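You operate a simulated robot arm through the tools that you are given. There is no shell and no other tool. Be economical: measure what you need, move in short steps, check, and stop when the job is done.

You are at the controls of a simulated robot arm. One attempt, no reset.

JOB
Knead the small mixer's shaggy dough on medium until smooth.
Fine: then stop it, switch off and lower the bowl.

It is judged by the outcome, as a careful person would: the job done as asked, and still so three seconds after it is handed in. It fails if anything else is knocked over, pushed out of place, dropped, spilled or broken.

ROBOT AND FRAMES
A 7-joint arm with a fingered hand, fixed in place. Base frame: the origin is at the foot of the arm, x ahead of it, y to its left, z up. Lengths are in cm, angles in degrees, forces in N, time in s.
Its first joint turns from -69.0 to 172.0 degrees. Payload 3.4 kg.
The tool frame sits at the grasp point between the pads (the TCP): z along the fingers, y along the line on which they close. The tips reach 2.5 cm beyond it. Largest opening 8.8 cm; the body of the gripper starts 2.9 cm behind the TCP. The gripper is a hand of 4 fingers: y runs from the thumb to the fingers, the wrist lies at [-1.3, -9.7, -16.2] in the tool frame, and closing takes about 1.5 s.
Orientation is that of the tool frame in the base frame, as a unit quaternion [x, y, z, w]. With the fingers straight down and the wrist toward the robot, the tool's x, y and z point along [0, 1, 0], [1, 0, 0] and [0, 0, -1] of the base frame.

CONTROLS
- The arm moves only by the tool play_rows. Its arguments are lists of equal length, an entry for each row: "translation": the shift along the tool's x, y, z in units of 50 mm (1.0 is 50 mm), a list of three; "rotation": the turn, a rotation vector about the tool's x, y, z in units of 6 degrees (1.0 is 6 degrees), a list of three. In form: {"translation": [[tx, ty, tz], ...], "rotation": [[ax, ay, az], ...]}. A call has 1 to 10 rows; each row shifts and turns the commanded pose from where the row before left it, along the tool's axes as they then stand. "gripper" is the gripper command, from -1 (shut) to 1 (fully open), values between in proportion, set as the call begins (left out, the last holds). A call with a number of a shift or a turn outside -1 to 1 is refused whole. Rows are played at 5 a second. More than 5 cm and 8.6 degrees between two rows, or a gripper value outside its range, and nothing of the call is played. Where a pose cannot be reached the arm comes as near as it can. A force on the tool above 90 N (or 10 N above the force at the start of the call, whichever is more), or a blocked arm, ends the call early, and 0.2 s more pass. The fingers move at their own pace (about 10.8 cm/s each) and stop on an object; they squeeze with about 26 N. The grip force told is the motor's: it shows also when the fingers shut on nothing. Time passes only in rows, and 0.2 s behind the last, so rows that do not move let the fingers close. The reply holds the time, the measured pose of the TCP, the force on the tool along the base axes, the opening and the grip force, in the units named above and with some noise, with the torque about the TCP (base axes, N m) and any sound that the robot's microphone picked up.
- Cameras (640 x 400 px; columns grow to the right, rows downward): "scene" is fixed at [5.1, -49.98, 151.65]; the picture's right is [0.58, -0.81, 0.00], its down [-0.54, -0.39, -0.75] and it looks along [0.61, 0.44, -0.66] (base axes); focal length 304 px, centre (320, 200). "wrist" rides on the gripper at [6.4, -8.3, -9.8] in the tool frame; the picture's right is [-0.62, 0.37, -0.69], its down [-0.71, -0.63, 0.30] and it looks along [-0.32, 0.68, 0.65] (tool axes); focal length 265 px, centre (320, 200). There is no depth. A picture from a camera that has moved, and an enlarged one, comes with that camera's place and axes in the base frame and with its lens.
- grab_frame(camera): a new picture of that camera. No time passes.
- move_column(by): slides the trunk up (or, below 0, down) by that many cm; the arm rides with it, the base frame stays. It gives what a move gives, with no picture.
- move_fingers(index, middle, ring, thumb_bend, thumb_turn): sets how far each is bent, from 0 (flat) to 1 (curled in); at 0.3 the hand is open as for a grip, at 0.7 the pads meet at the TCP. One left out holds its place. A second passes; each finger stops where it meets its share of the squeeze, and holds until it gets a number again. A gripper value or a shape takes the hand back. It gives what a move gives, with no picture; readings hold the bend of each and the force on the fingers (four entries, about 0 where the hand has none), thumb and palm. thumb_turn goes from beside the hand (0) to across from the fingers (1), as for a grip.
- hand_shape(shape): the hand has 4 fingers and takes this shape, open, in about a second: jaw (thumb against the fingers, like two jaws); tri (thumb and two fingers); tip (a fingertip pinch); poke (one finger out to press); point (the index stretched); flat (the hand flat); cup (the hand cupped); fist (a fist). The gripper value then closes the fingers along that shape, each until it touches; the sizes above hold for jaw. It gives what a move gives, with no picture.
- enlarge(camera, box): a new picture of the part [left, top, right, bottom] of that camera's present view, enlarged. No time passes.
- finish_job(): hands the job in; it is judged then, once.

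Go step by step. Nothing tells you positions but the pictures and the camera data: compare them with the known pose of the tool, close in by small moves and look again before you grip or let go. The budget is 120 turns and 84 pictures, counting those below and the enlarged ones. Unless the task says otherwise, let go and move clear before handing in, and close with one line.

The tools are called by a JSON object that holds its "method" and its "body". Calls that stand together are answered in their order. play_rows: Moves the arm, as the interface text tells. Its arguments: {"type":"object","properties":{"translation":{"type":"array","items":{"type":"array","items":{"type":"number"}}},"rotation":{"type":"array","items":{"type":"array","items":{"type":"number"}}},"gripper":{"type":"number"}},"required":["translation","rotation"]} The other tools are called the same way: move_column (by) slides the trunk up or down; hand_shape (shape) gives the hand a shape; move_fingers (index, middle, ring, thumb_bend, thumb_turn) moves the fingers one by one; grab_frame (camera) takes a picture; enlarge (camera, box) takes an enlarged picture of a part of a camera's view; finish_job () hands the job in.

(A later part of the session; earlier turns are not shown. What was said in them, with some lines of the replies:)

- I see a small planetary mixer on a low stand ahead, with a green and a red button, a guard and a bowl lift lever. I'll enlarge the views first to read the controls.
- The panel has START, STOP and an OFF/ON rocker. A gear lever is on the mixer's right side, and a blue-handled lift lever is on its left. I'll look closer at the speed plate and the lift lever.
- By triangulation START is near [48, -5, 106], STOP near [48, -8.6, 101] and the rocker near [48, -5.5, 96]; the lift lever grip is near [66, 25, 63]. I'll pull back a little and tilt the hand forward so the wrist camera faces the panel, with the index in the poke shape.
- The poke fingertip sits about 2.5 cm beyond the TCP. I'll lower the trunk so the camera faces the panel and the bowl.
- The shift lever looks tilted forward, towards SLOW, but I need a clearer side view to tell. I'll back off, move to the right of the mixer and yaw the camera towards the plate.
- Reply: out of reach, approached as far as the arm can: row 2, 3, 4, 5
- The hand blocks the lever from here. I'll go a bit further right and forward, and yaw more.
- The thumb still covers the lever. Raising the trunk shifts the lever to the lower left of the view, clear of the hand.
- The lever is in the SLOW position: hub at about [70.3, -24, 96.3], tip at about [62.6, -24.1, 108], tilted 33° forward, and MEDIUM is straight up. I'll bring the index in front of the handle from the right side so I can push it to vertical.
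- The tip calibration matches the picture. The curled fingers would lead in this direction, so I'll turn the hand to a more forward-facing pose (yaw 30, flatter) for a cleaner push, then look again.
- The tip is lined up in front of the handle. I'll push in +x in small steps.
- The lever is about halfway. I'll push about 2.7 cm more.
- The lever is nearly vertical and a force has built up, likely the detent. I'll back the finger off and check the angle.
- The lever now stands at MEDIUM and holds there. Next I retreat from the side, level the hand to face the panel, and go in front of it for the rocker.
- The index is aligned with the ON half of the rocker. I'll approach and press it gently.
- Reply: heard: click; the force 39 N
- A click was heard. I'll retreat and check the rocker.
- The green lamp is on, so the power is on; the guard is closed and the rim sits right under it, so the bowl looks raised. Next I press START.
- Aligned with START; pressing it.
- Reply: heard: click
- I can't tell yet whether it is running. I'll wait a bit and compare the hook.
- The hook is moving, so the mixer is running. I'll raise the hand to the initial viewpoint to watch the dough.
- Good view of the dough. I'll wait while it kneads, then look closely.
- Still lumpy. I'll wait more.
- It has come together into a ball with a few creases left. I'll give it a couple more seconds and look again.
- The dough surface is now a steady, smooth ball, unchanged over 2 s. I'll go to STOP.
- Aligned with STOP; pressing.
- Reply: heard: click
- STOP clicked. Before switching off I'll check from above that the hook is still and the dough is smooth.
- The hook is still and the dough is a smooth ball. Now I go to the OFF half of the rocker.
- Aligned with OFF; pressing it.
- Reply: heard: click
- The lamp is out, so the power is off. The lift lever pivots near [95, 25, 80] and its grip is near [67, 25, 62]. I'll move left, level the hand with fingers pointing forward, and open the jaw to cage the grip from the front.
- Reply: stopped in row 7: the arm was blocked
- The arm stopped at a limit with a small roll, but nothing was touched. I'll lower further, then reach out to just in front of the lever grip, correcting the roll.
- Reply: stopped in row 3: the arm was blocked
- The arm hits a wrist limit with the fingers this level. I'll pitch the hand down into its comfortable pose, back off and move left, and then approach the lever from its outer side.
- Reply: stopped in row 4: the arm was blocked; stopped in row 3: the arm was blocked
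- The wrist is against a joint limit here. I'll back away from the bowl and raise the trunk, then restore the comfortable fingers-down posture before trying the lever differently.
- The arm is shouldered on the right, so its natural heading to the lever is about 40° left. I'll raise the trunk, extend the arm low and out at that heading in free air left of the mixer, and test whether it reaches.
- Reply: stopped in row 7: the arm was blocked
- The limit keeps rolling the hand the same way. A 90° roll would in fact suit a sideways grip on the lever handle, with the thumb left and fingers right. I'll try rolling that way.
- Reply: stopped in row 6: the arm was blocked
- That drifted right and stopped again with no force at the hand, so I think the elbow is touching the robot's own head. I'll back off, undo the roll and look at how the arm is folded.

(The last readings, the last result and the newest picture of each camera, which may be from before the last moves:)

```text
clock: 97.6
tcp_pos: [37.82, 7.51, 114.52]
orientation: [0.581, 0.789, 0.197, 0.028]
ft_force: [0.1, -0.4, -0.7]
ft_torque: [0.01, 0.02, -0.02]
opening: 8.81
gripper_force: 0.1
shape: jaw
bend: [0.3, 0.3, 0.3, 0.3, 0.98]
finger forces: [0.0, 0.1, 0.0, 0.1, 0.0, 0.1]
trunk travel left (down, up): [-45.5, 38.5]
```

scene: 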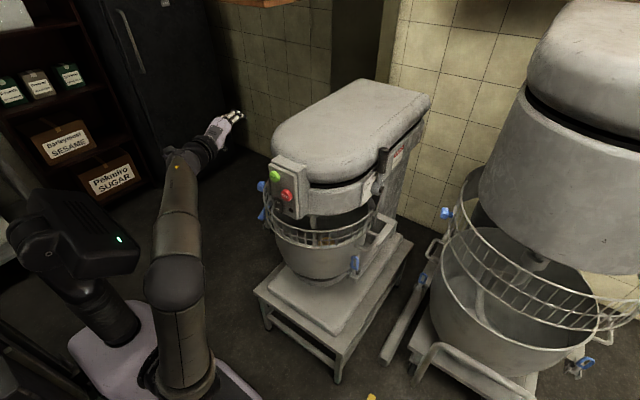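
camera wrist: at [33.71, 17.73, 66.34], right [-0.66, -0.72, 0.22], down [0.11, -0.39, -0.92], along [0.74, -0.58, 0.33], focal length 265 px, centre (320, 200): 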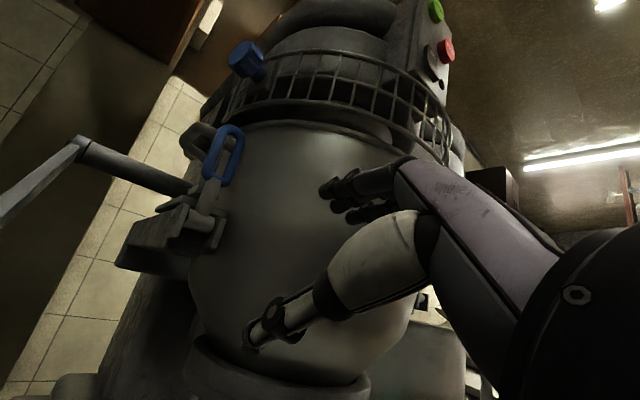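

{"method": "play_rows", "body": {"translation": [[-0.185, -0.343, 0.92], [-0.185, -0.343, 0.92], [-0.185, -0.343, 0.92], [-0.185, -0.343, 0.92], [0.464, 0.124, 0.139], [0.464, 0.124, 0.139], [0.464, 0.124, 0.139], [0.464, 0.124, 0.139], [0.464, 0.124, 0.139], [0.464, 0.124, 0.139]], "rotation": [[0, 0, 0], [0, 0, 0], [0, 0, 0], [0, 0, 0], [0, 0, 0], [0, 0, 0], [0, 0, 0], [0, 0, 0], [0, 0, 0], [0, 0, 0]]}}

{"method": "grab_frame", "body": {"camera": "scene"}}

```text
clock: 100.0
tcp_pos: [39.53, 19.79, 98.97]
orientation: [0.596, 0.765, 0.244, -0.018]
ft_force: [-0.7, 0.9, 0.6]
ft_torque: [0.01, 0.01, -0.01]
opening: 8.8
gripper_force: 0.0
shape: jaw
bend: [0.3, 0.3, 0.3, 0.3, 0.98]
finger forces: [0.0, 0.0, 0.0, 0.0, 0.0, 0.1]
trunk travel left (down, up): [-45.5, 38.5]
stopped in row 10: the arm was blocked; the commanded pose is now the measured one
```

```text
18 pictures are left
```

scene: 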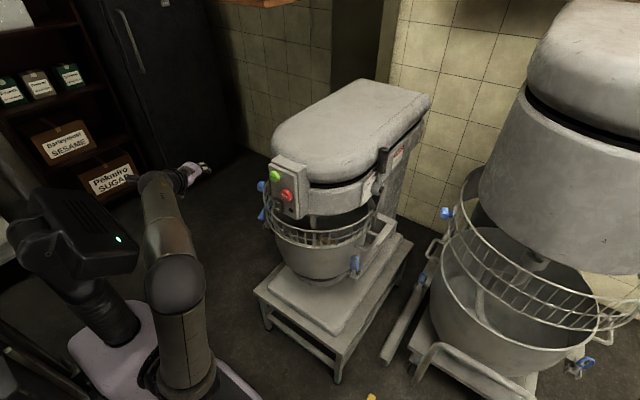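

The forearm does sit right beside the head. With the trunk high and the arm hanging low it should clear, so I'll lower the arm itself while keeping the trunk up.

{"method": "play_rows", "body": {"translation": [[-0.3225, -0.3175, 0.75], [-0.3225, -0.3175, 0.75], [-0.3225, -0.3175, 0.75], [-0.3225, -0.3175, 0.75], [-0.3225, -0.3175, 0.75], [-0.3225, -0.3175, 0.75], [-0.3225, -0.3175, 0.75], [-0.3225, -0.3175, 0.75], [0, 0, 0]], "rotation": [[0, 0, 0], [0, 0, 0], [0, 0, 0], [0, 0, 0], [0, 0, 0], [0, 0, 0], [0, 0, 0], [0, 0, 0], [0, 0, 0]]}}

```text
clock: 102.0
tcp_pos: [39.1, 18.1, 63.75]
orientation: [0.595, 0.766, 0.243, -0.017]
ft_force: [0.7, 0.6, 0.1]
ft_torque: [0.0, 0.0, 0.01]
opening: 8.79
gripper_force: 0.0
shape: jaw
bend: [0.3, 0.3, 0.3, 0.3, 0.98]
finger forces: [0.0, 0.1, 0.1, 0.1, 0.0, 0.1]
trunk travel left (down, up): [-45.5, 38.5]
```

It reaches freely now. Next I go left and forward and try the roll that puts the thumb left and the fingers right.

{"method": "play_rows", "body": {"translation": [[0.49, 0.48, 0.37], [0.49, 0.48, 0.37], [0.49, 0.48, 0.37], [0, 0, 0], [0, 0, 0], [0, 0, 0], [0, 0, 0], [0, 0, 0], [0, 0, 0], [0, 0, 0]], "rotation": [[0, 0, 0], [0, 0, 0], [0, 0, 0], [0, 0, 1], [0, 0, 1], [0, 0, 1], [0, 0, 1], [0, 0, 1], [0, 0, 1], [0, 0, 1]]}}

{"method": "grab_frame", "body": {"camera": "scene"}}

```text
clock: 104.2
tcp_pos: [45.22, 27.83, 63.9]
orientation: [0.831, 0.501, 0.221, -0.102]
ft_force: [0.1, -0.6, -0.5]
ft_torque: [0.01, -0.03, 0.0]
opening: 8.81
gripper_force: 0.1
shape: jaw
bend: [0.3, 0.3, 0.3, 0.3, 0.98]
finger forces: [0.0, 0.0, 0.0, 0.1, 0.0, 0.0]
trunk travel left (down, up): [-45.5, 38.5]
```

```text
17 pictures are left
```

scene: 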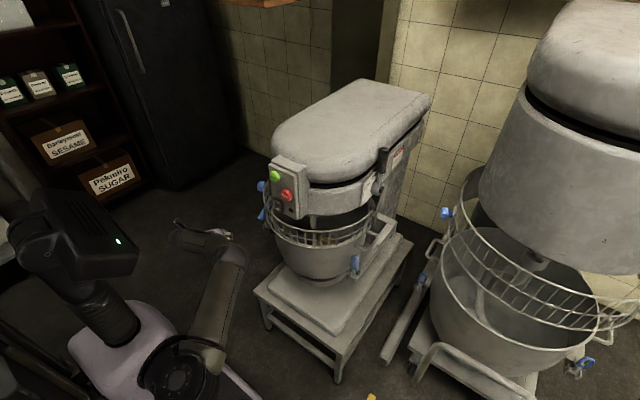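

Works. I'll roll on to line the jaws up with the handle.

{"method": "play_rows", "body": {"translation": [[0, 0, 0], [0, 0, 0], [0, 0, 0], [0, 0, 0], [0, 0, 0], [0, 0, 0], [0, 0, 0], [0, 0, 0], [0, 0, 0]], "rotation": [[0, 0, 1], [0, 0, 1], [0, 0, 1], [0, 0, 1], [0, 0, 1], [0, 0, 1], [0, 0, 1], [0, 0, 1], [0, 0, 0]]}}

{"method": "grab_frame", "body": {"camera": "wrist"}}

```text
clock: 106.2
tcp_pos: [47.37, 23.77, 63.07]
orientation: [0.963, 0.119, 0.16, -0.184]
ft_force: [0.1, -0.8, -0.9]
ft_torque: [0.0, -0.03, 0.0]
opening: 8.8
gripper_force: 0.0
shape: jaw
bend: [0.3, 0.3, 0.3, 0.3, 0.98]
finger forces: [0.1, 0.0, 0.0, 0.1, 0.0, 0.0]
out of reach, approached as far as the arm can: row 3, 4, 5, 6, 7, 8
trunk travel left (down, up): [-45.5, 38.5]
```

```text
16 pictures are left
camera wrist: at [48.08, 28.61, 76.76], right [-0.65, -0.71, 0.28], down [-0.76, 0.57, -0.32], along [0.07, -0.42, -0.91], focal length 265 px, centre (320, 200)
```

wrist: 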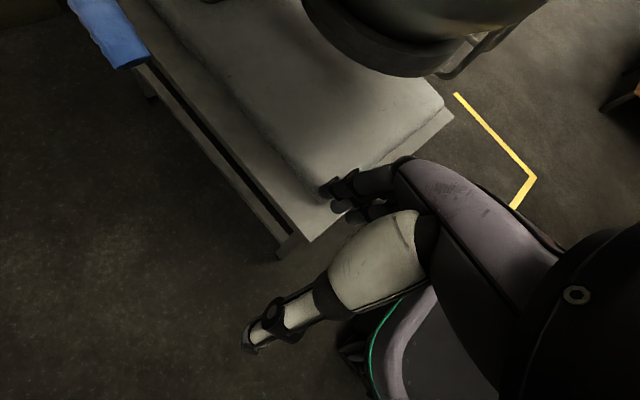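

The orientation is right for a side grip, and the blue grip tip is where I expected, near [64, 25, 60]. I'll move forward to just above the handle.

{"method": "play_rows", "body": {"translation": [[0, 0, -0.6], [0.757, 0.374, 0.012], [0.757, 0.374, 0.012], [0.757, 0.374, 0.012], [0.757, 0.374, 0.012], [0, 0, 0]], "rotation": [[0, 0, 0], [0, 0, 0], [0, 0, 0], [0, 0, 0], [0, 0, 0], [0, 0, 0]]}}

{"method": "grab_frame", "body": {"camera": "wrist"}}

{"method": "grab_frame", "body": {"camera": "scene"}}

```text
clock: 107.6
tcp_pos: [57.52, 18.81, 67.63]
orientation: [0.962, 0.121, 0.161, -0.184]
ft_force: [-6.3, 4.5, 1.6]
ft_torque: [-0.15, 0.02, -0.3]
opening: 8.79
gripper_force: 0.0
shape: jaw
bend: [0.3, 0.32, 0.3, 0.3, 0.98]
finger forces: [0.0, 7.6, 0.0, 0.0, 0.1, 0.0]
out of reach, approached as far as the arm can: row 4, 5
trunk travel left (down, up): [-45.5, 38.5]
```

```text
15 pictures are left
camera wrist: at [58.42, 23.58, 81.26], right [-0.65, -0.71, 0.28], down [-0.76, 0.56, -0.32], along [0.07, -0.42, -0.91], focal length 265 px, centre (320, 200)
```

wrist: 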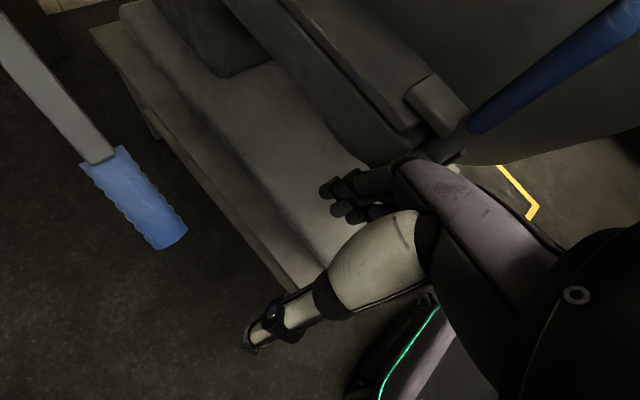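

```text
14 pictures are left
```

scene: 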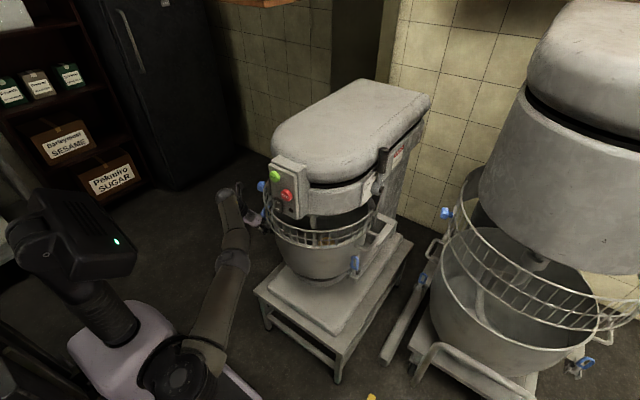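

A finger touched the bowl's side because the arm can't hold this roll that far left. I'm backing off at once, up and left, and reducing the roll by about 24°.

{"method": "play_rows", "body": {"translation": [[-0.45, -0.44, -0.42], [-0.45, -0.44, -0.42], [0, 0, 0], [0, 0, 0], [0, 0, 0], [0, 0, 0], [0, 0, 0]], "rotation": [[0, 0, 0], [0, 0, 0], [0, 0, -1], [0, 0, -1], [0, 0, -1], [0, 0, -1], [0, 0, 0]]}}

{"method": "enlarge", "body": {"camera": "scene", "box": [200, 150, 400, 300]}}

```text
clock: 109.2
tcp_pos: [51.91, 18.77, 69.59]
orientation: [0.925, 0.297, 0.178, -0.158]
ft_force: [-0.4, -0.9, 0.4]
ft_torque: [-0.01, -0.01, 0.0]
opening: 8.79
gripper_force: 0.1
shape: jaw
bend: [0.3, 0.3, 0.3, 0.3, 0.98]
finger forces: [0.0, 0.0, 0.1, 0.1, 0.0, 0.0]
trunk travel left (down, up): [-45.5, 38.5]
```

```text
2.67 times, centred on (300, 225) of scene
camera zoom: at [5.1, -49.98, 151.65], right [0.58, -0.81, 0.0], down [-0.54, -0.39, -0.75], along [0.61, 0.44, -0.66], focal length 811 px, centre (373, 133)
```

zoom: 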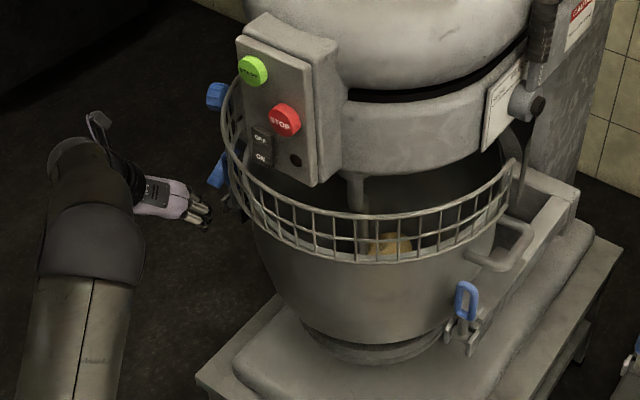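

{"method": "play_rows", "body": {"translation": [[0.43, -0.58, 0.1], [0.43, -0.58, 0.1], [0.633, 0.473, 0.173], [0.633, 0.473, 0.173], [0.633, 0.473, 0.173], [0, 0, 0]], "rotation": [[0, 0, 0], [0, 0, 0], [0, 0, 0], [0, 0, 0], [0, 0, 0], [0, 0, 0]]}}

```text
clock: 110.6
tcp_pos: [59.87, 21.1, 74.09]
orientation: [0.917, 0.317, 0.195, -0.145]
ft_force: [-0.3, -0.1, 0.0]
ft_torque: [0.0, 0.0, 0.01]
opening: 8.8
gripper_force: 0.1
shape: jaw
bend: [0.3, 0.3, 0.3, 0.3, 0.98]
finger forces: [0.1, 0.0, 0.0, 0.0, 0.1, 0.0]
out of reach, approached as far as the arm can: row 2, 3, 4, 5
trunk travel left (down, up): [-45.5, 38.5]
```

The arm runs short with the hand pointing down, so the hand must point outward. Plan: retreat, level the hand pointing left-forward, and use the straight fingers as a bar under the handle to lift it.

{"method": "play_rows", "body": {"translation": [[-0.74, -0.63, -0.27], [-0.74, -0.63, -0.27], [0, 0, 0], [0, 0, 0], [0, 0, 0], [0, 0, 0], [0, 0, 0], [0, 0, 0], [0, 0, 0], [0, 0, 0]], "rotation": [[0, 0, 0], [0, 0, 0], [0, 1, 0], [0, 1, 0], [0, 1, 0], [0, 1, 0], [0, 1, 0], [0, 1, 0], [0, 1, 0], [0, 0, 0]]}}

```text
refused: row 1 steps farther than a row can; nothing moved
```

{"method": "play_rows", "body": {"translation": [[-0.55, -0.47, -0.2], [-0.55, -0.47, -0.2], [-0.37, -0.3, -0.13], [0, 0, 0], [0, 0, 0], [0, 0, 0], [0, 0, 0], [0, 0, 0], [0, 0, 0], [0, 0, 0]], "rotation": [[0, 0, 0], [0, 0, 0], [0, 0, 0], [0, 1, 0], [0, 1, 0], [0, 1, 0], [0, 1, 0], [0, 1, 0], [0, 1, 0], [0, 1, 0]]}}

```text
clock: 112.8
tcp_pos: [53.33, 23.88, 77.4]
orientation: [0.829, 0.285, 0.425, -0.225]
ft_force: [0.6, 0.2, -0.5]
ft_torque: [0.0, -0.01, -0.02]
opening: 8.79
gripper_force: 0.2
shape: jaw
bend: [0.3, 0.3, 0.3, 0.3, 0.98]
finger forces: [0.0, 0.0, 0.1, 0.0, 0.1, 0.0]
out of reach, approached as far as the arm can: row 6, 7, 8, 9
trunk travel left (down, up): [-45.5, 38.5]
```

{"method": "play_rows", "body": {"translation": [[0, 0, 0], [0, 0, 0], [0, 0, 0], [0, 0, 0], [0, 0, 0], [0, 0, 0]], "rotation": [[0.833, -0.131, -0.537], [0.833, -0.131, -0.537], [0.833, -0.131, -0.537], [0.833, -0.131, -0.537], [0.833, -0.131, -0.537], [0, 0, 0]]}}

{"method": "enlarge", "body": {"camera": "scene", "box": [150, 130, 350, 330]}}

```text
clock: 114.2
tcp_pos: [53.43, 23.88, 77.44]
orientation: [0.727, 0.489, 0.352, -0.328]
ft_force: [0.6, 1.2, -1.0]
ft_torque: [0.0, -0.01, 0.03]
opening: 8.79
gripper_force: 0.1
shape: jaw
bend: [0.3, 0.3, 0.3, 0.3, 0.98]
finger forces: [0.0, 0.0, 0.0, 0.0, 0.0, 0.0]
trunk travel left (down, up): [-45.5, 38.5]
```

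```text
2.00 times, centred on (250, 230) of scene
camera zoom: at [5.1, -49.98, 151.65], right [0.58, -0.81, 0.0], down [-0.54, -0.39, -0.75], along [0.61, 0.44, -0.66], focal length 608 px, centre (460, 140)
```

zoom: 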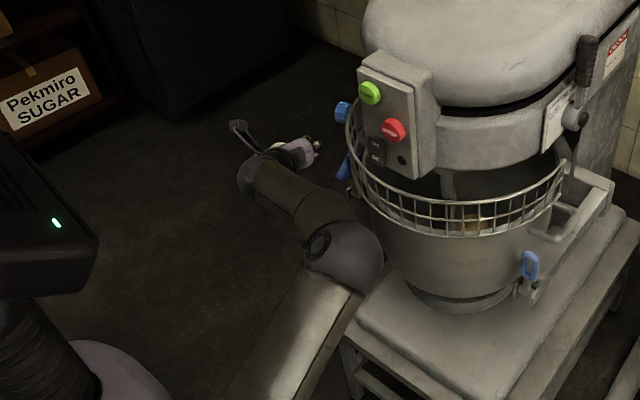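

The hand now points left-forward as wanted, but the elbow is bowed near the bowl. I'll yaw back a little and move outward to straighten it before lowering.

{"method": "play_rows", "body": {"translation": [[0, 0, 0], [0, 0, 0], [0, 0, 0], [0.1, 0.035, 0.53], [0.1, 0.035, 0.53], [0, 0, 0], [0, 0, 0], [0, 0, 0]], "rotation": [[-0.833, 0.133, 0.535], [-0.833, 0.133, 0.535], [-0.833, 0.133, 0.535], [0, 0, 0], [0, 0, 0], [0, 1, 0], [0, 1, 0], [0, 0, 0]]}}

{"method": "move_column", "body": {"by": -8}}

{"method": "enlarge", "body": {"camera": "scene", "box": [150, 130, 350, 330]}}

```text
clock: 116.0
tcp_pos: [56.19, 27.81, 75.31]
orientation: [0.748, 0.339, 0.481, -0.306]
ft_force: [0.7, 0.8, 0.0]
ft_torque: [-0.03, -0.01, 0.02]
opening: 8.79
gripper_force: 0.1
shape: jaw
bend: [0.3, 0.3, 0.3, 0.3, 0.98]
finger forces: [0.1, 0.1, 0.0, 0.0, 0.0, 0.1]
trunk travel left (down, up): [-45.5, 38.5]
```

```text
clock: 117.2
tcp_pos: [56.1, 27.85, 67.21]
orientation: [0.749, 0.339, 0.48, -0.306]
ft_force: [0.7, 0.4, -0.7]
ft_torque: [0.02, 0.07, -0.02]
opening: 8.8
gripper_force: 0.0
shape: jaw
bend: [0.3, 0.3, 0.3, 0.3, 0.98]
finger forces: [0.0, 0.0, 0.0, 0.0, 0.0, 0.1]
trunk travel left (down, up): [-37.5, 46.5]
```

```text
2.00 times, centred on (250, 230) of scene
camera zoom: at [5.1, -49.98, 151.65], right [0.58, -0.81, 0.0], down [-0.54, -0.39, -0.75], along [0.61, 0.44, -0.66], focal length 608 px, centre (460, 140)
```

zoom: 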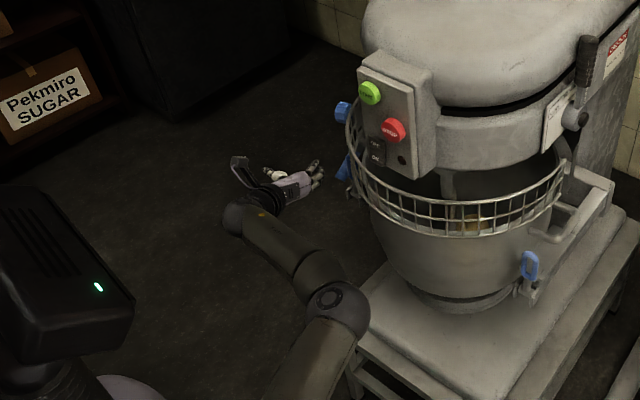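

The reach is good now. I'll close the fingers into a solid blade, lower the trunk so it is below the handle, then slide under it.

{"method": "play_rows", "body": {"translation": [[0, 0, 0], [0, 0, 0], [0, 0, 0], [0, 0, 0], [0, 0, 0], [0, 0, 0], [0, 0, 0], [0, 0, 0]], "rotation": [[0, 0, 0], [0, 0, 0], [0, 0, 0], [0, 0, 0], [0, 0, 0], [0, 0, 0], [0, 0, 0], [0, 0, 0]], "gripper": -1}}

{"method": "move_column", "body": {"by": -12.5}}

{"method": "grab_frame", "body": {"camera": "wrist"}}

```text
clock: 119.0
tcp_pos: [56.12, 27.81, 67.28]
orientation: [0.749, 0.339, 0.481, -0.306]
ft_force: [0.0, 0.3, 0.0]
ft_torque: [0.03, 0.02, -0.03]
opening: 0.0
gripper_force: 26.0
shape: jaw
bend: [0.7, 0.7, 0.7, 0.39, 1.0]
finger forces: [0.0, 0.1, 0.0, 0.0, 0.0, 0.1]
trunk travel left (down, up): [-37.5, 46.5]
```

```text
clock: 120.5
tcp_pos: [56.12, 27.7, 54.77]
orientation: [0.749, 0.34, 0.48, -0.306]
ft_force: [-0.3, 0.2, -0.1]
ft_torque: [-0.01, 0.0, -0.03]
opening: 0.0
gripper_force: 26.3
shape: jaw
bend: [0.7, 0.7, 0.7, 0.39, 1.0]
finger forces: [0.1, 0.0, 0.0, 0.0, 0.1, 0.1]
trunk travel left (down, up): [-25.0, 59.0]
```

```text
10 pictures are left
camera wrist: at [46.28, 26.43, 65.51], right [-0.25, -0.89, -0.38], down [-0.57, 0.45, -0.69], along [0.78, 0.04, -0.62], focal length 265 px, centre (320, 200)
```

wrist: 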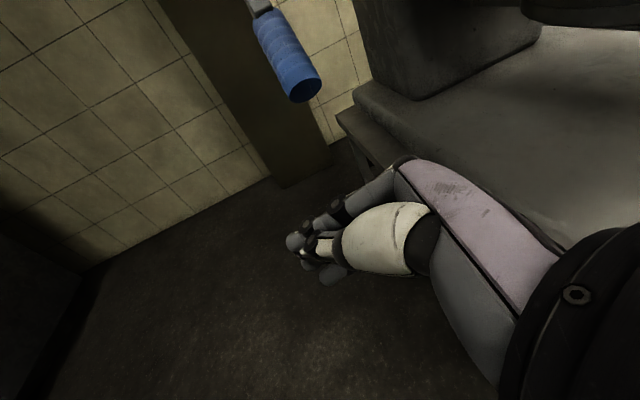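

{"method": "play_rows", "body": {"translation": [[0.08, 0.51, 0.122], [0.08, 0.51, 0.122], [0.08, 0.51, 0.122], [0.08, 0.51, 0.122], [0, 0, 0]], "rotation": [[0, 0, 0], [0, 0, 0], [0, 0, 0], [0, 0, 0], [0, 0, 0]]}}

{"method": "grab_frame", "body": {"camera": "wrist"}}

```text
clock: 121.7
tcp_pos: [66.06, 24.16, 54.22]
orientation: [0.749, 0.339, 0.48, -0.306]
ft_force: [-0.7, 0.2, 0.8]
ft_torque: [0.03, -0.01, -0.05]
opening: 0.0
gripper_force: 26.4
shape: jaw
bend: [0.7, 0.7, 0.7, 0.39, 1.0]
finger forces: [0.0, 0.1, 0.0, 0.0, 0.0, 0.0]
trunk travel left (down, up): [-25.0, 59.0]
```

```text
9 pictures are left
camera wrist: at [56.16, 22.77, 64.92], right [-0.25, -0.89, -0.38], down [-0.57, 0.45, -0.69], along [0.78, 0.04, -0.62], focal length 265 px, centre (320, 200)
```

wrist: 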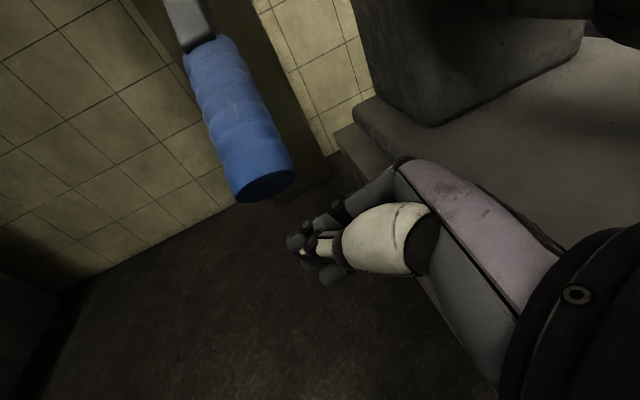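

The blade is under the handle with the tip just past it. I'll nudge left 1 cm and lift slowly.

{"method": "play_rows", "body": {"translation": [[0.043, -0.117, 0.157], [0.185, -0.027, -0.07], [0.185, -0.027, -0.07], [0.185, -0.027, -0.07], [0.185, -0.027, -0.07], [0.185, -0.027, -0.07], [0.185, -0.027, -0.07], [0, 0, 0]], "rotation": [[0, 0, 0], [0, 0, 0], [0, 0, 0], [0, 0, 0], [0, 0, 0], [0, 0, 0], [0, 0, 0], [0, 0, 0]]}}

{"method": "grab_frame", "body": {"camera": "wrist"}}

```text
clock: 123.5
tcp_pos: [65.81, 25.47, 58.86]
orientation: [0.753, 0.341, 0.47, -0.309]
ft_force: [-38.9, -21.6, -48.1]
ft_torque: [0.53, -0.58, -0.05]
opening: 0.0
gripper_force: 26.4
shape: jaw
bend: [0.7, 0.7, 0.7, 0.4, 1.0]
finger forces: [11.3, 0.0, 0.0, 0.0, 54.3, 0.1]
trunk travel left (down, up): [-25.0, 59.0]
```

```text
8 pictures are left
camera wrist: at [56.13, 24.04, 69.7], right [-0.25, -0.89, -0.37], down [-0.59, 0.44, -0.68], along [0.77, 0.05, -0.64], focal length 265 px, centre (320, 200)
```

wrist: 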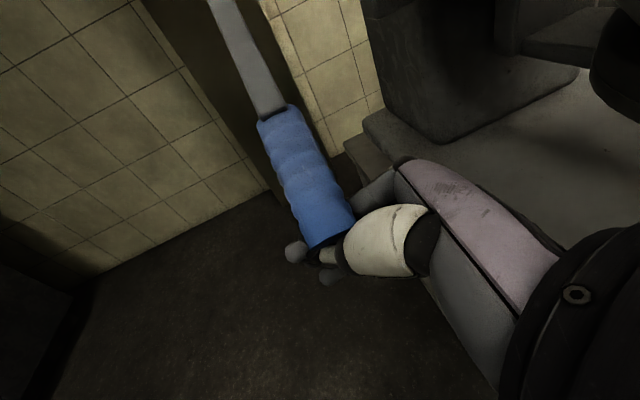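

The load is mostly along the handle: its end is jammed against the thumb knuckle. I'll lower, move 4–5 cm further in under the handle and lift again.

{"method": "play_rows", "body": {"translation": [[-0.185, 0.027, 0.07], [-0.37, 0.054, 0.14], [-0.37, 0.054, 0.14], [0.1, 0.241, 0.154], [0.1, 0.241, 0.154], [0.1, 0.241, 0.154], [0, 0, 0]], "rotation": [[0, 0, 0], [0, 0, 0], [0, 0, 0], [0, 0, 0], [0, 0, 0], [0, 0, 0], [0, 0, 0]]}}

```text
clock: 125.1
tcp_pos: [69.73, 24.82, 55.15]
orientation: [0.748, 0.341, 0.481, -0.306]
ft_force: [-0.5, 0.8, 0.0]
ft_torque: [-0.02, 0.03, 0.01]
opening: 0.0
gripper_force: 26.3
shape: jaw
bend: [0.7, 0.7, 0.7, 0.43, 1.0]
finger forces: [0.0, 0.0, 0.0, 0.0, 0.0, 0.0]
out of reach, approached as far as the arm can: row 6
trunk travel left (down, up): [-25.0, 59.0]
```

{"method": "play_rows", "body": {"translation": [[0.185, -0.027, -0.07], [0.185, -0.027, -0.07], [0.185, -0.027, -0.07], [0.185, -0.027, -0.07], [0.185, -0.027, -0.07], [0.185, -0.027, -0.07]], "rotation": [[0, 0, 0], [0, 0, 0], [0, 0, 0], [0, 0, 0], [0, 0, 0], [0, 0, 0]]}}

{"method": "play_rows", "body": {"translation": [[0.185, -0.027, -0.07], [0.185, -0.027, -0.07], [0, 0, 0]], "rotation": [[0, 0, 0], [0, 0, 0], [0, 0, 0]]}}

```text
clock: 126.5
tcp_pos: [69.87, 24.4, 60.72]
orientation: [0.752, 0.336, 0.479, -0.304]
ft_force: [-2.0, -27.9, -19.7]
ft_torque: [0.68, -0.55, 0.68]
opening: 0.0
gripper_force: 26.2
shape: jaw
bend: [0.7, 0.7, 0.7, 0.43, 1.0]
finger forces: [0.0, 0.0, 0.1, 0.0, 33.0, 0.0]
trunk travel left (down, up): [-25.0, 59.0]
```

```text
clock: 127.3
tcp_pos: [69.43, 24.78, 63.21]
orientation: [0.748, 0.338, 0.482, -0.307]
ft_force: [2.3, -21.0, -5.8]
ft_torque: [0.44, -0.08, 0.6]
opening: 0.0
gripper_force: 25.5
shape: jaw
bend: [0.7, 0.7, 0.7, 0.43, 1.0]
finger forces: [0.0, 0.0, 0.0, 0.0, 19.6, 0.1]
trunk travel left (down, up): [-25.0, 59.0]
```

{"method": "grab_frame", "body": {"camera": "wrist"}}

```text
7 pictures are left
camera wrist: at [59.55, 23.29, 73.88], right [-0.25, -0.89, -0.38], down [-0.57, 0.46, -0.69], along [0.78, 0.05, -0.62], focal length 265 px, centre (320, 200)
```

wrist: 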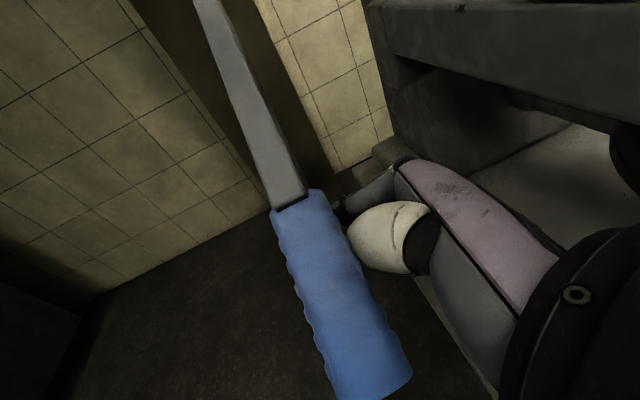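

The handle is rising: its tip went from about z 60 to 65. I'll ease right half a centimetre and keep lifting.

{"method": "play_rows", "body": {"translation": [[-0.021, 0.058, -0.078], [0.222, -0.032, -0.084], [0.222, -0.032, -0.084], [0.222, -0.032, -0.084], [0.222, -0.032, -0.084], [0.222, -0.032, -0.084], [0.222, -0.032, -0.084], [0, 0, 0]], "rotation": [[0, 0, 0], [0, 0, 0], [0, 0, 0], [0, 0, 0], [0, 0, 0], [0, 0, 0], [0, 0, 0], [0, 0, 0]]}}

{"method": "enlarge", "body": {"camera": "scene", "box": [200, 130, 400, 310]}}

```text
clock: 129.1
tcp_pos: [68.82, 23.81, 70.12]
orientation: [0.749, 0.339, 0.48, -0.306]
ft_force: [0.7, -1.1, -0.6]
ft_torque: [0.01, 0.02, -0.04]
opening: 0.0
gripper_force: 25.8
shape: jaw
bend: [0.7, 0.7, 0.7, 0.43, 1.0]
finger forces: [0.0, 0.0, 0.0, 0.0, 0.0, 0.0]
out of reach, approached as far as the arm can: row 5, 7
trunk travel left (down, up): [-25.0, 59.0]
```

```text
2.22 times, centred on (300, 220) of scene
camera zoom: at [5.1, -49.98, 151.65], right [0.58, -0.81, 0.0], down [-0.54, -0.39, -0.75], along [0.61, 0.44, -0.66], focal length 676 px, centre (364, 156)
```

zoom: 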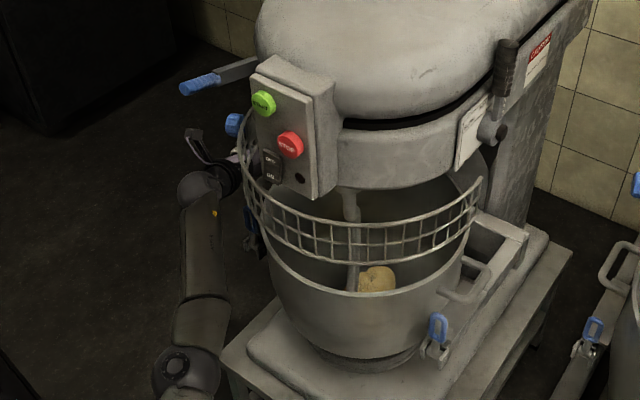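

The bowl has dropped and the lever now sits about 14° above level, moving ahead of my hand. To make sure it is at its end stop I'll shift left, clear of the guard knob, and follow up under the lever gently.

{"method": "play_rows", "body": {"translation": [[0.086, -0.233, 0.314], [0.086, -0.233, 0.314], [0.222, -0.032, -0.084], [0.222, -0.032, -0.084], [0.222, -0.032, -0.084], [0.222, -0.032, -0.084], [0.222, -0.032, -0.084], [0, 0, 0]], "rotation": [[0, 0, 0], [0, 0, 0], [0, 0, 0], [0, 0, 0], [0, 0, 0], [0, 0, 0], [0, 0, 0], [0, 0, 0]]}}

```text
clock: 130.9
tcp_pos: [67.42, 23.04, 75.78]
orientation: [0.749, 0.34, 0.48, -0.306]
ft_force: [0.2, -0.3, -0.1]
ft_torque: [-0.01, 0.0, 0.02]
opening: 0.0
gripper_force: 26.1
shape: jaw
bend: [0.7, 0.7, 0.7, 0.44, 1.0]
finger forces: [0.1, 0.0, 0.0, 0.0, 0.1, 0.0]
out of reach, approached as far as the arm can: row 1, 2, 4, 5, 6, 7
trunk travel left (down, up): [-25.0, 59.0]
```

{"method": "play_rows", "body": {"translation": [[-0.06, -0.5, 0.03], [-0.06, -0.5, 0.03], [0, 0, 0]], "rotation": [[0, 0, 0], [0, 0, 0], [0, 0, 0]]}}

{"method": "move_column", "body": {"by": 5}}

{"method": "grab_frame", "body": {"camera": "wrist"}}

```text
clock: 131.7
tcp_pos: [63.39, 26.2, 75.61]
orientation: [0.749, 0.34, 0.48, -0.306]
ft_force: [-0.3, 0.4, 0.6]
ft_torque: [-0.03, -0.02, 0.01]
opening: 0.02
gripper_force: 26.2
shape: jaw
bend: [0.7, 0.7, 0.7, 0.44, 1.0]
finger forces: [0.0, 0.1, 0.1, 0.1, 0.1, 0.1]
trunk travel left (down, up): [-25.0, 59.0]
```

```text
clock: 132.6
tcp_pos: [63.36, 26.2, 80.65]
orientation: [0.749, 0.339, 0.479, -0.306]
ft_force: [0.3, 0.3, 0.3]
ft_torque: [0.02, -0.01, 0.02]
opening: 0.02
gripper_force: 26.1
shape: jaw
bend: [0.7, 0.7, 0.7, 0.44, 1.0]
finger forces: [0.0, 0.1, 0.1, 0.0, 0.1, 0.0]
trunk travel left (down, up): [-30.0, 54.0]
```

```text
5 pictures are left
camera wrist: at [53.52, 24.74, 91.32], right [-0.25, -0.89, -0.38], down [-0.57, 0.45, -0.69], along [0.78, 0.04, -0.62], focal length 265 px, centre (320, 200)
```

wrist: 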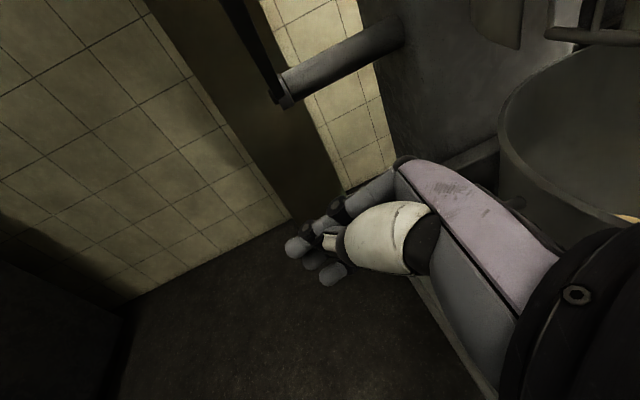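

{"method": "enlarge", "body": {"camera": "scene", "box": [200, 130, 400, 310]}}

```text
2.22 times, centred on (300, 220) of scene
camera zoom: at [5.1, -49.98, 151.65], right [0.58, -0.81, 0.0], down [-0.54, -0.39, -0.75], along [0.61, 0.44, -0.66], focal length 676 px, centre (364, 156)
```

zoom: 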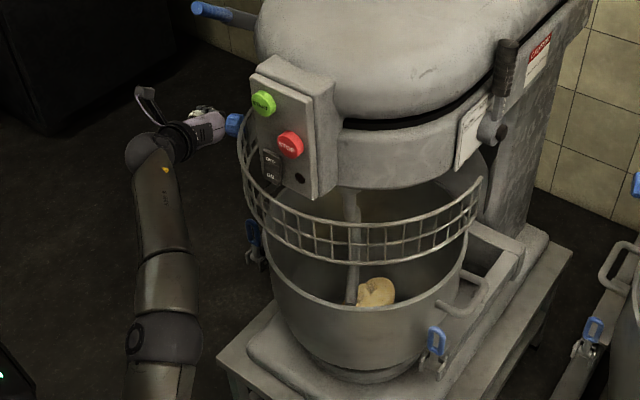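

The lever has swung fully up by itself (about +34°, mirroring its start) and the bowl sits at the bottom with the smooth dough in it. I'll withdraw the hand clear and check once more.

{"method": "play_rows", "body": {"translation": [[-0.43, -0.39, -0.04], [-0.43, -0.39, -0.04], [-0.43, -0.39, -0.04], [0, 0, 0], [0, 0, 0], [0, 0, 0], [0, 0, 0], [0, 0, 0]], "rotation": [[0, 0, 0], [0, 0, 0], [0, 0, 0], [0, 0, 0], [0, 0, 0], [0, 0, 0], [0, 0, 0], [0, 0, 0]]}}

{"method": "enlarge", "body": {"camera": "scene", "box": [200, 130, 400, 310]}}

{"method": "enlarge", "body": {"camera": "scene", "box": [260, 140, 400, 260]}}

```text
clock: 134.6
tcp_pos: [59.0, 23.71, 78.92]
orientation: [0.746, 0.296, 0.503, -0.321]
ft_force: [0.0, 0.1, 0.6]
ft_torque: [0.01, 0.0, -0.01]
opening: 0.0
gripper_force: 25.7
shape: jaw
bend: [0.7, 0.7, 0.7, 0.44, 1.0]
finger forces: [0.0, 0.0, 0.0, 0.0, 0.1, 0.0]
trunk travel left (down, up): [-30.0, 54.0]
stopped in row 8: the arm was blocked; the commanded pose is now the measured one
```

```text
2.22 times, centred on (300, 220) of scene
camera zoom: at [5.1, -49.98, 151.65], right [0.58, -0.81, 0.0], down [-0.54, -0.39, -0.75], along [0.61, 0.44, -0.66], focal length 676 px, centre (364, 156)
```

zoom: 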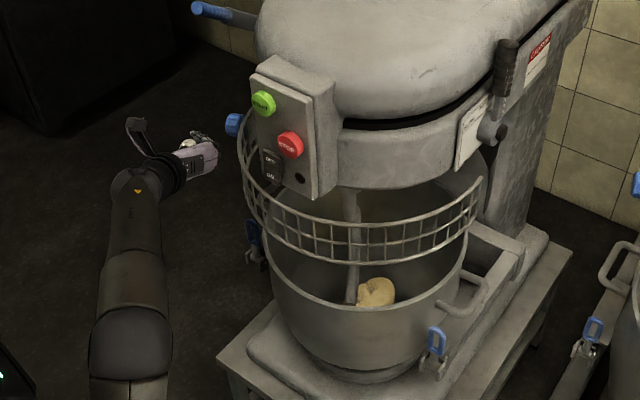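

```text
3.33 times, centred on (330, 200) of scene
camera zoom: at [5.1, -49.98, 151.65], right [0.58, -0.81, 0.0], down [-0.54, -0.39, -0.75], along [0.61, 0.44, -0.66], focal length 1014 px, centre (287, 200)
```

zoom: 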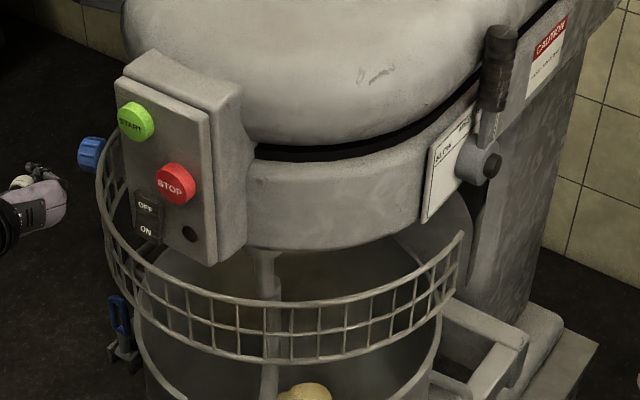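

The lamp is out, the hook is still, the speed lever is at MEDIUM, the bowl is down and the hand is not touching anything. Handing in.

{"method": "finish_job", "body": {}}

```text
The job is handed in.
```

The dough was kneaded on medium until it formed a smooth ball. The mixer was then stopped and switched off, and the bowl lowered; a finger brushed the bowl side once while I was reaching for the lift lever, but nothing moved or spilled.
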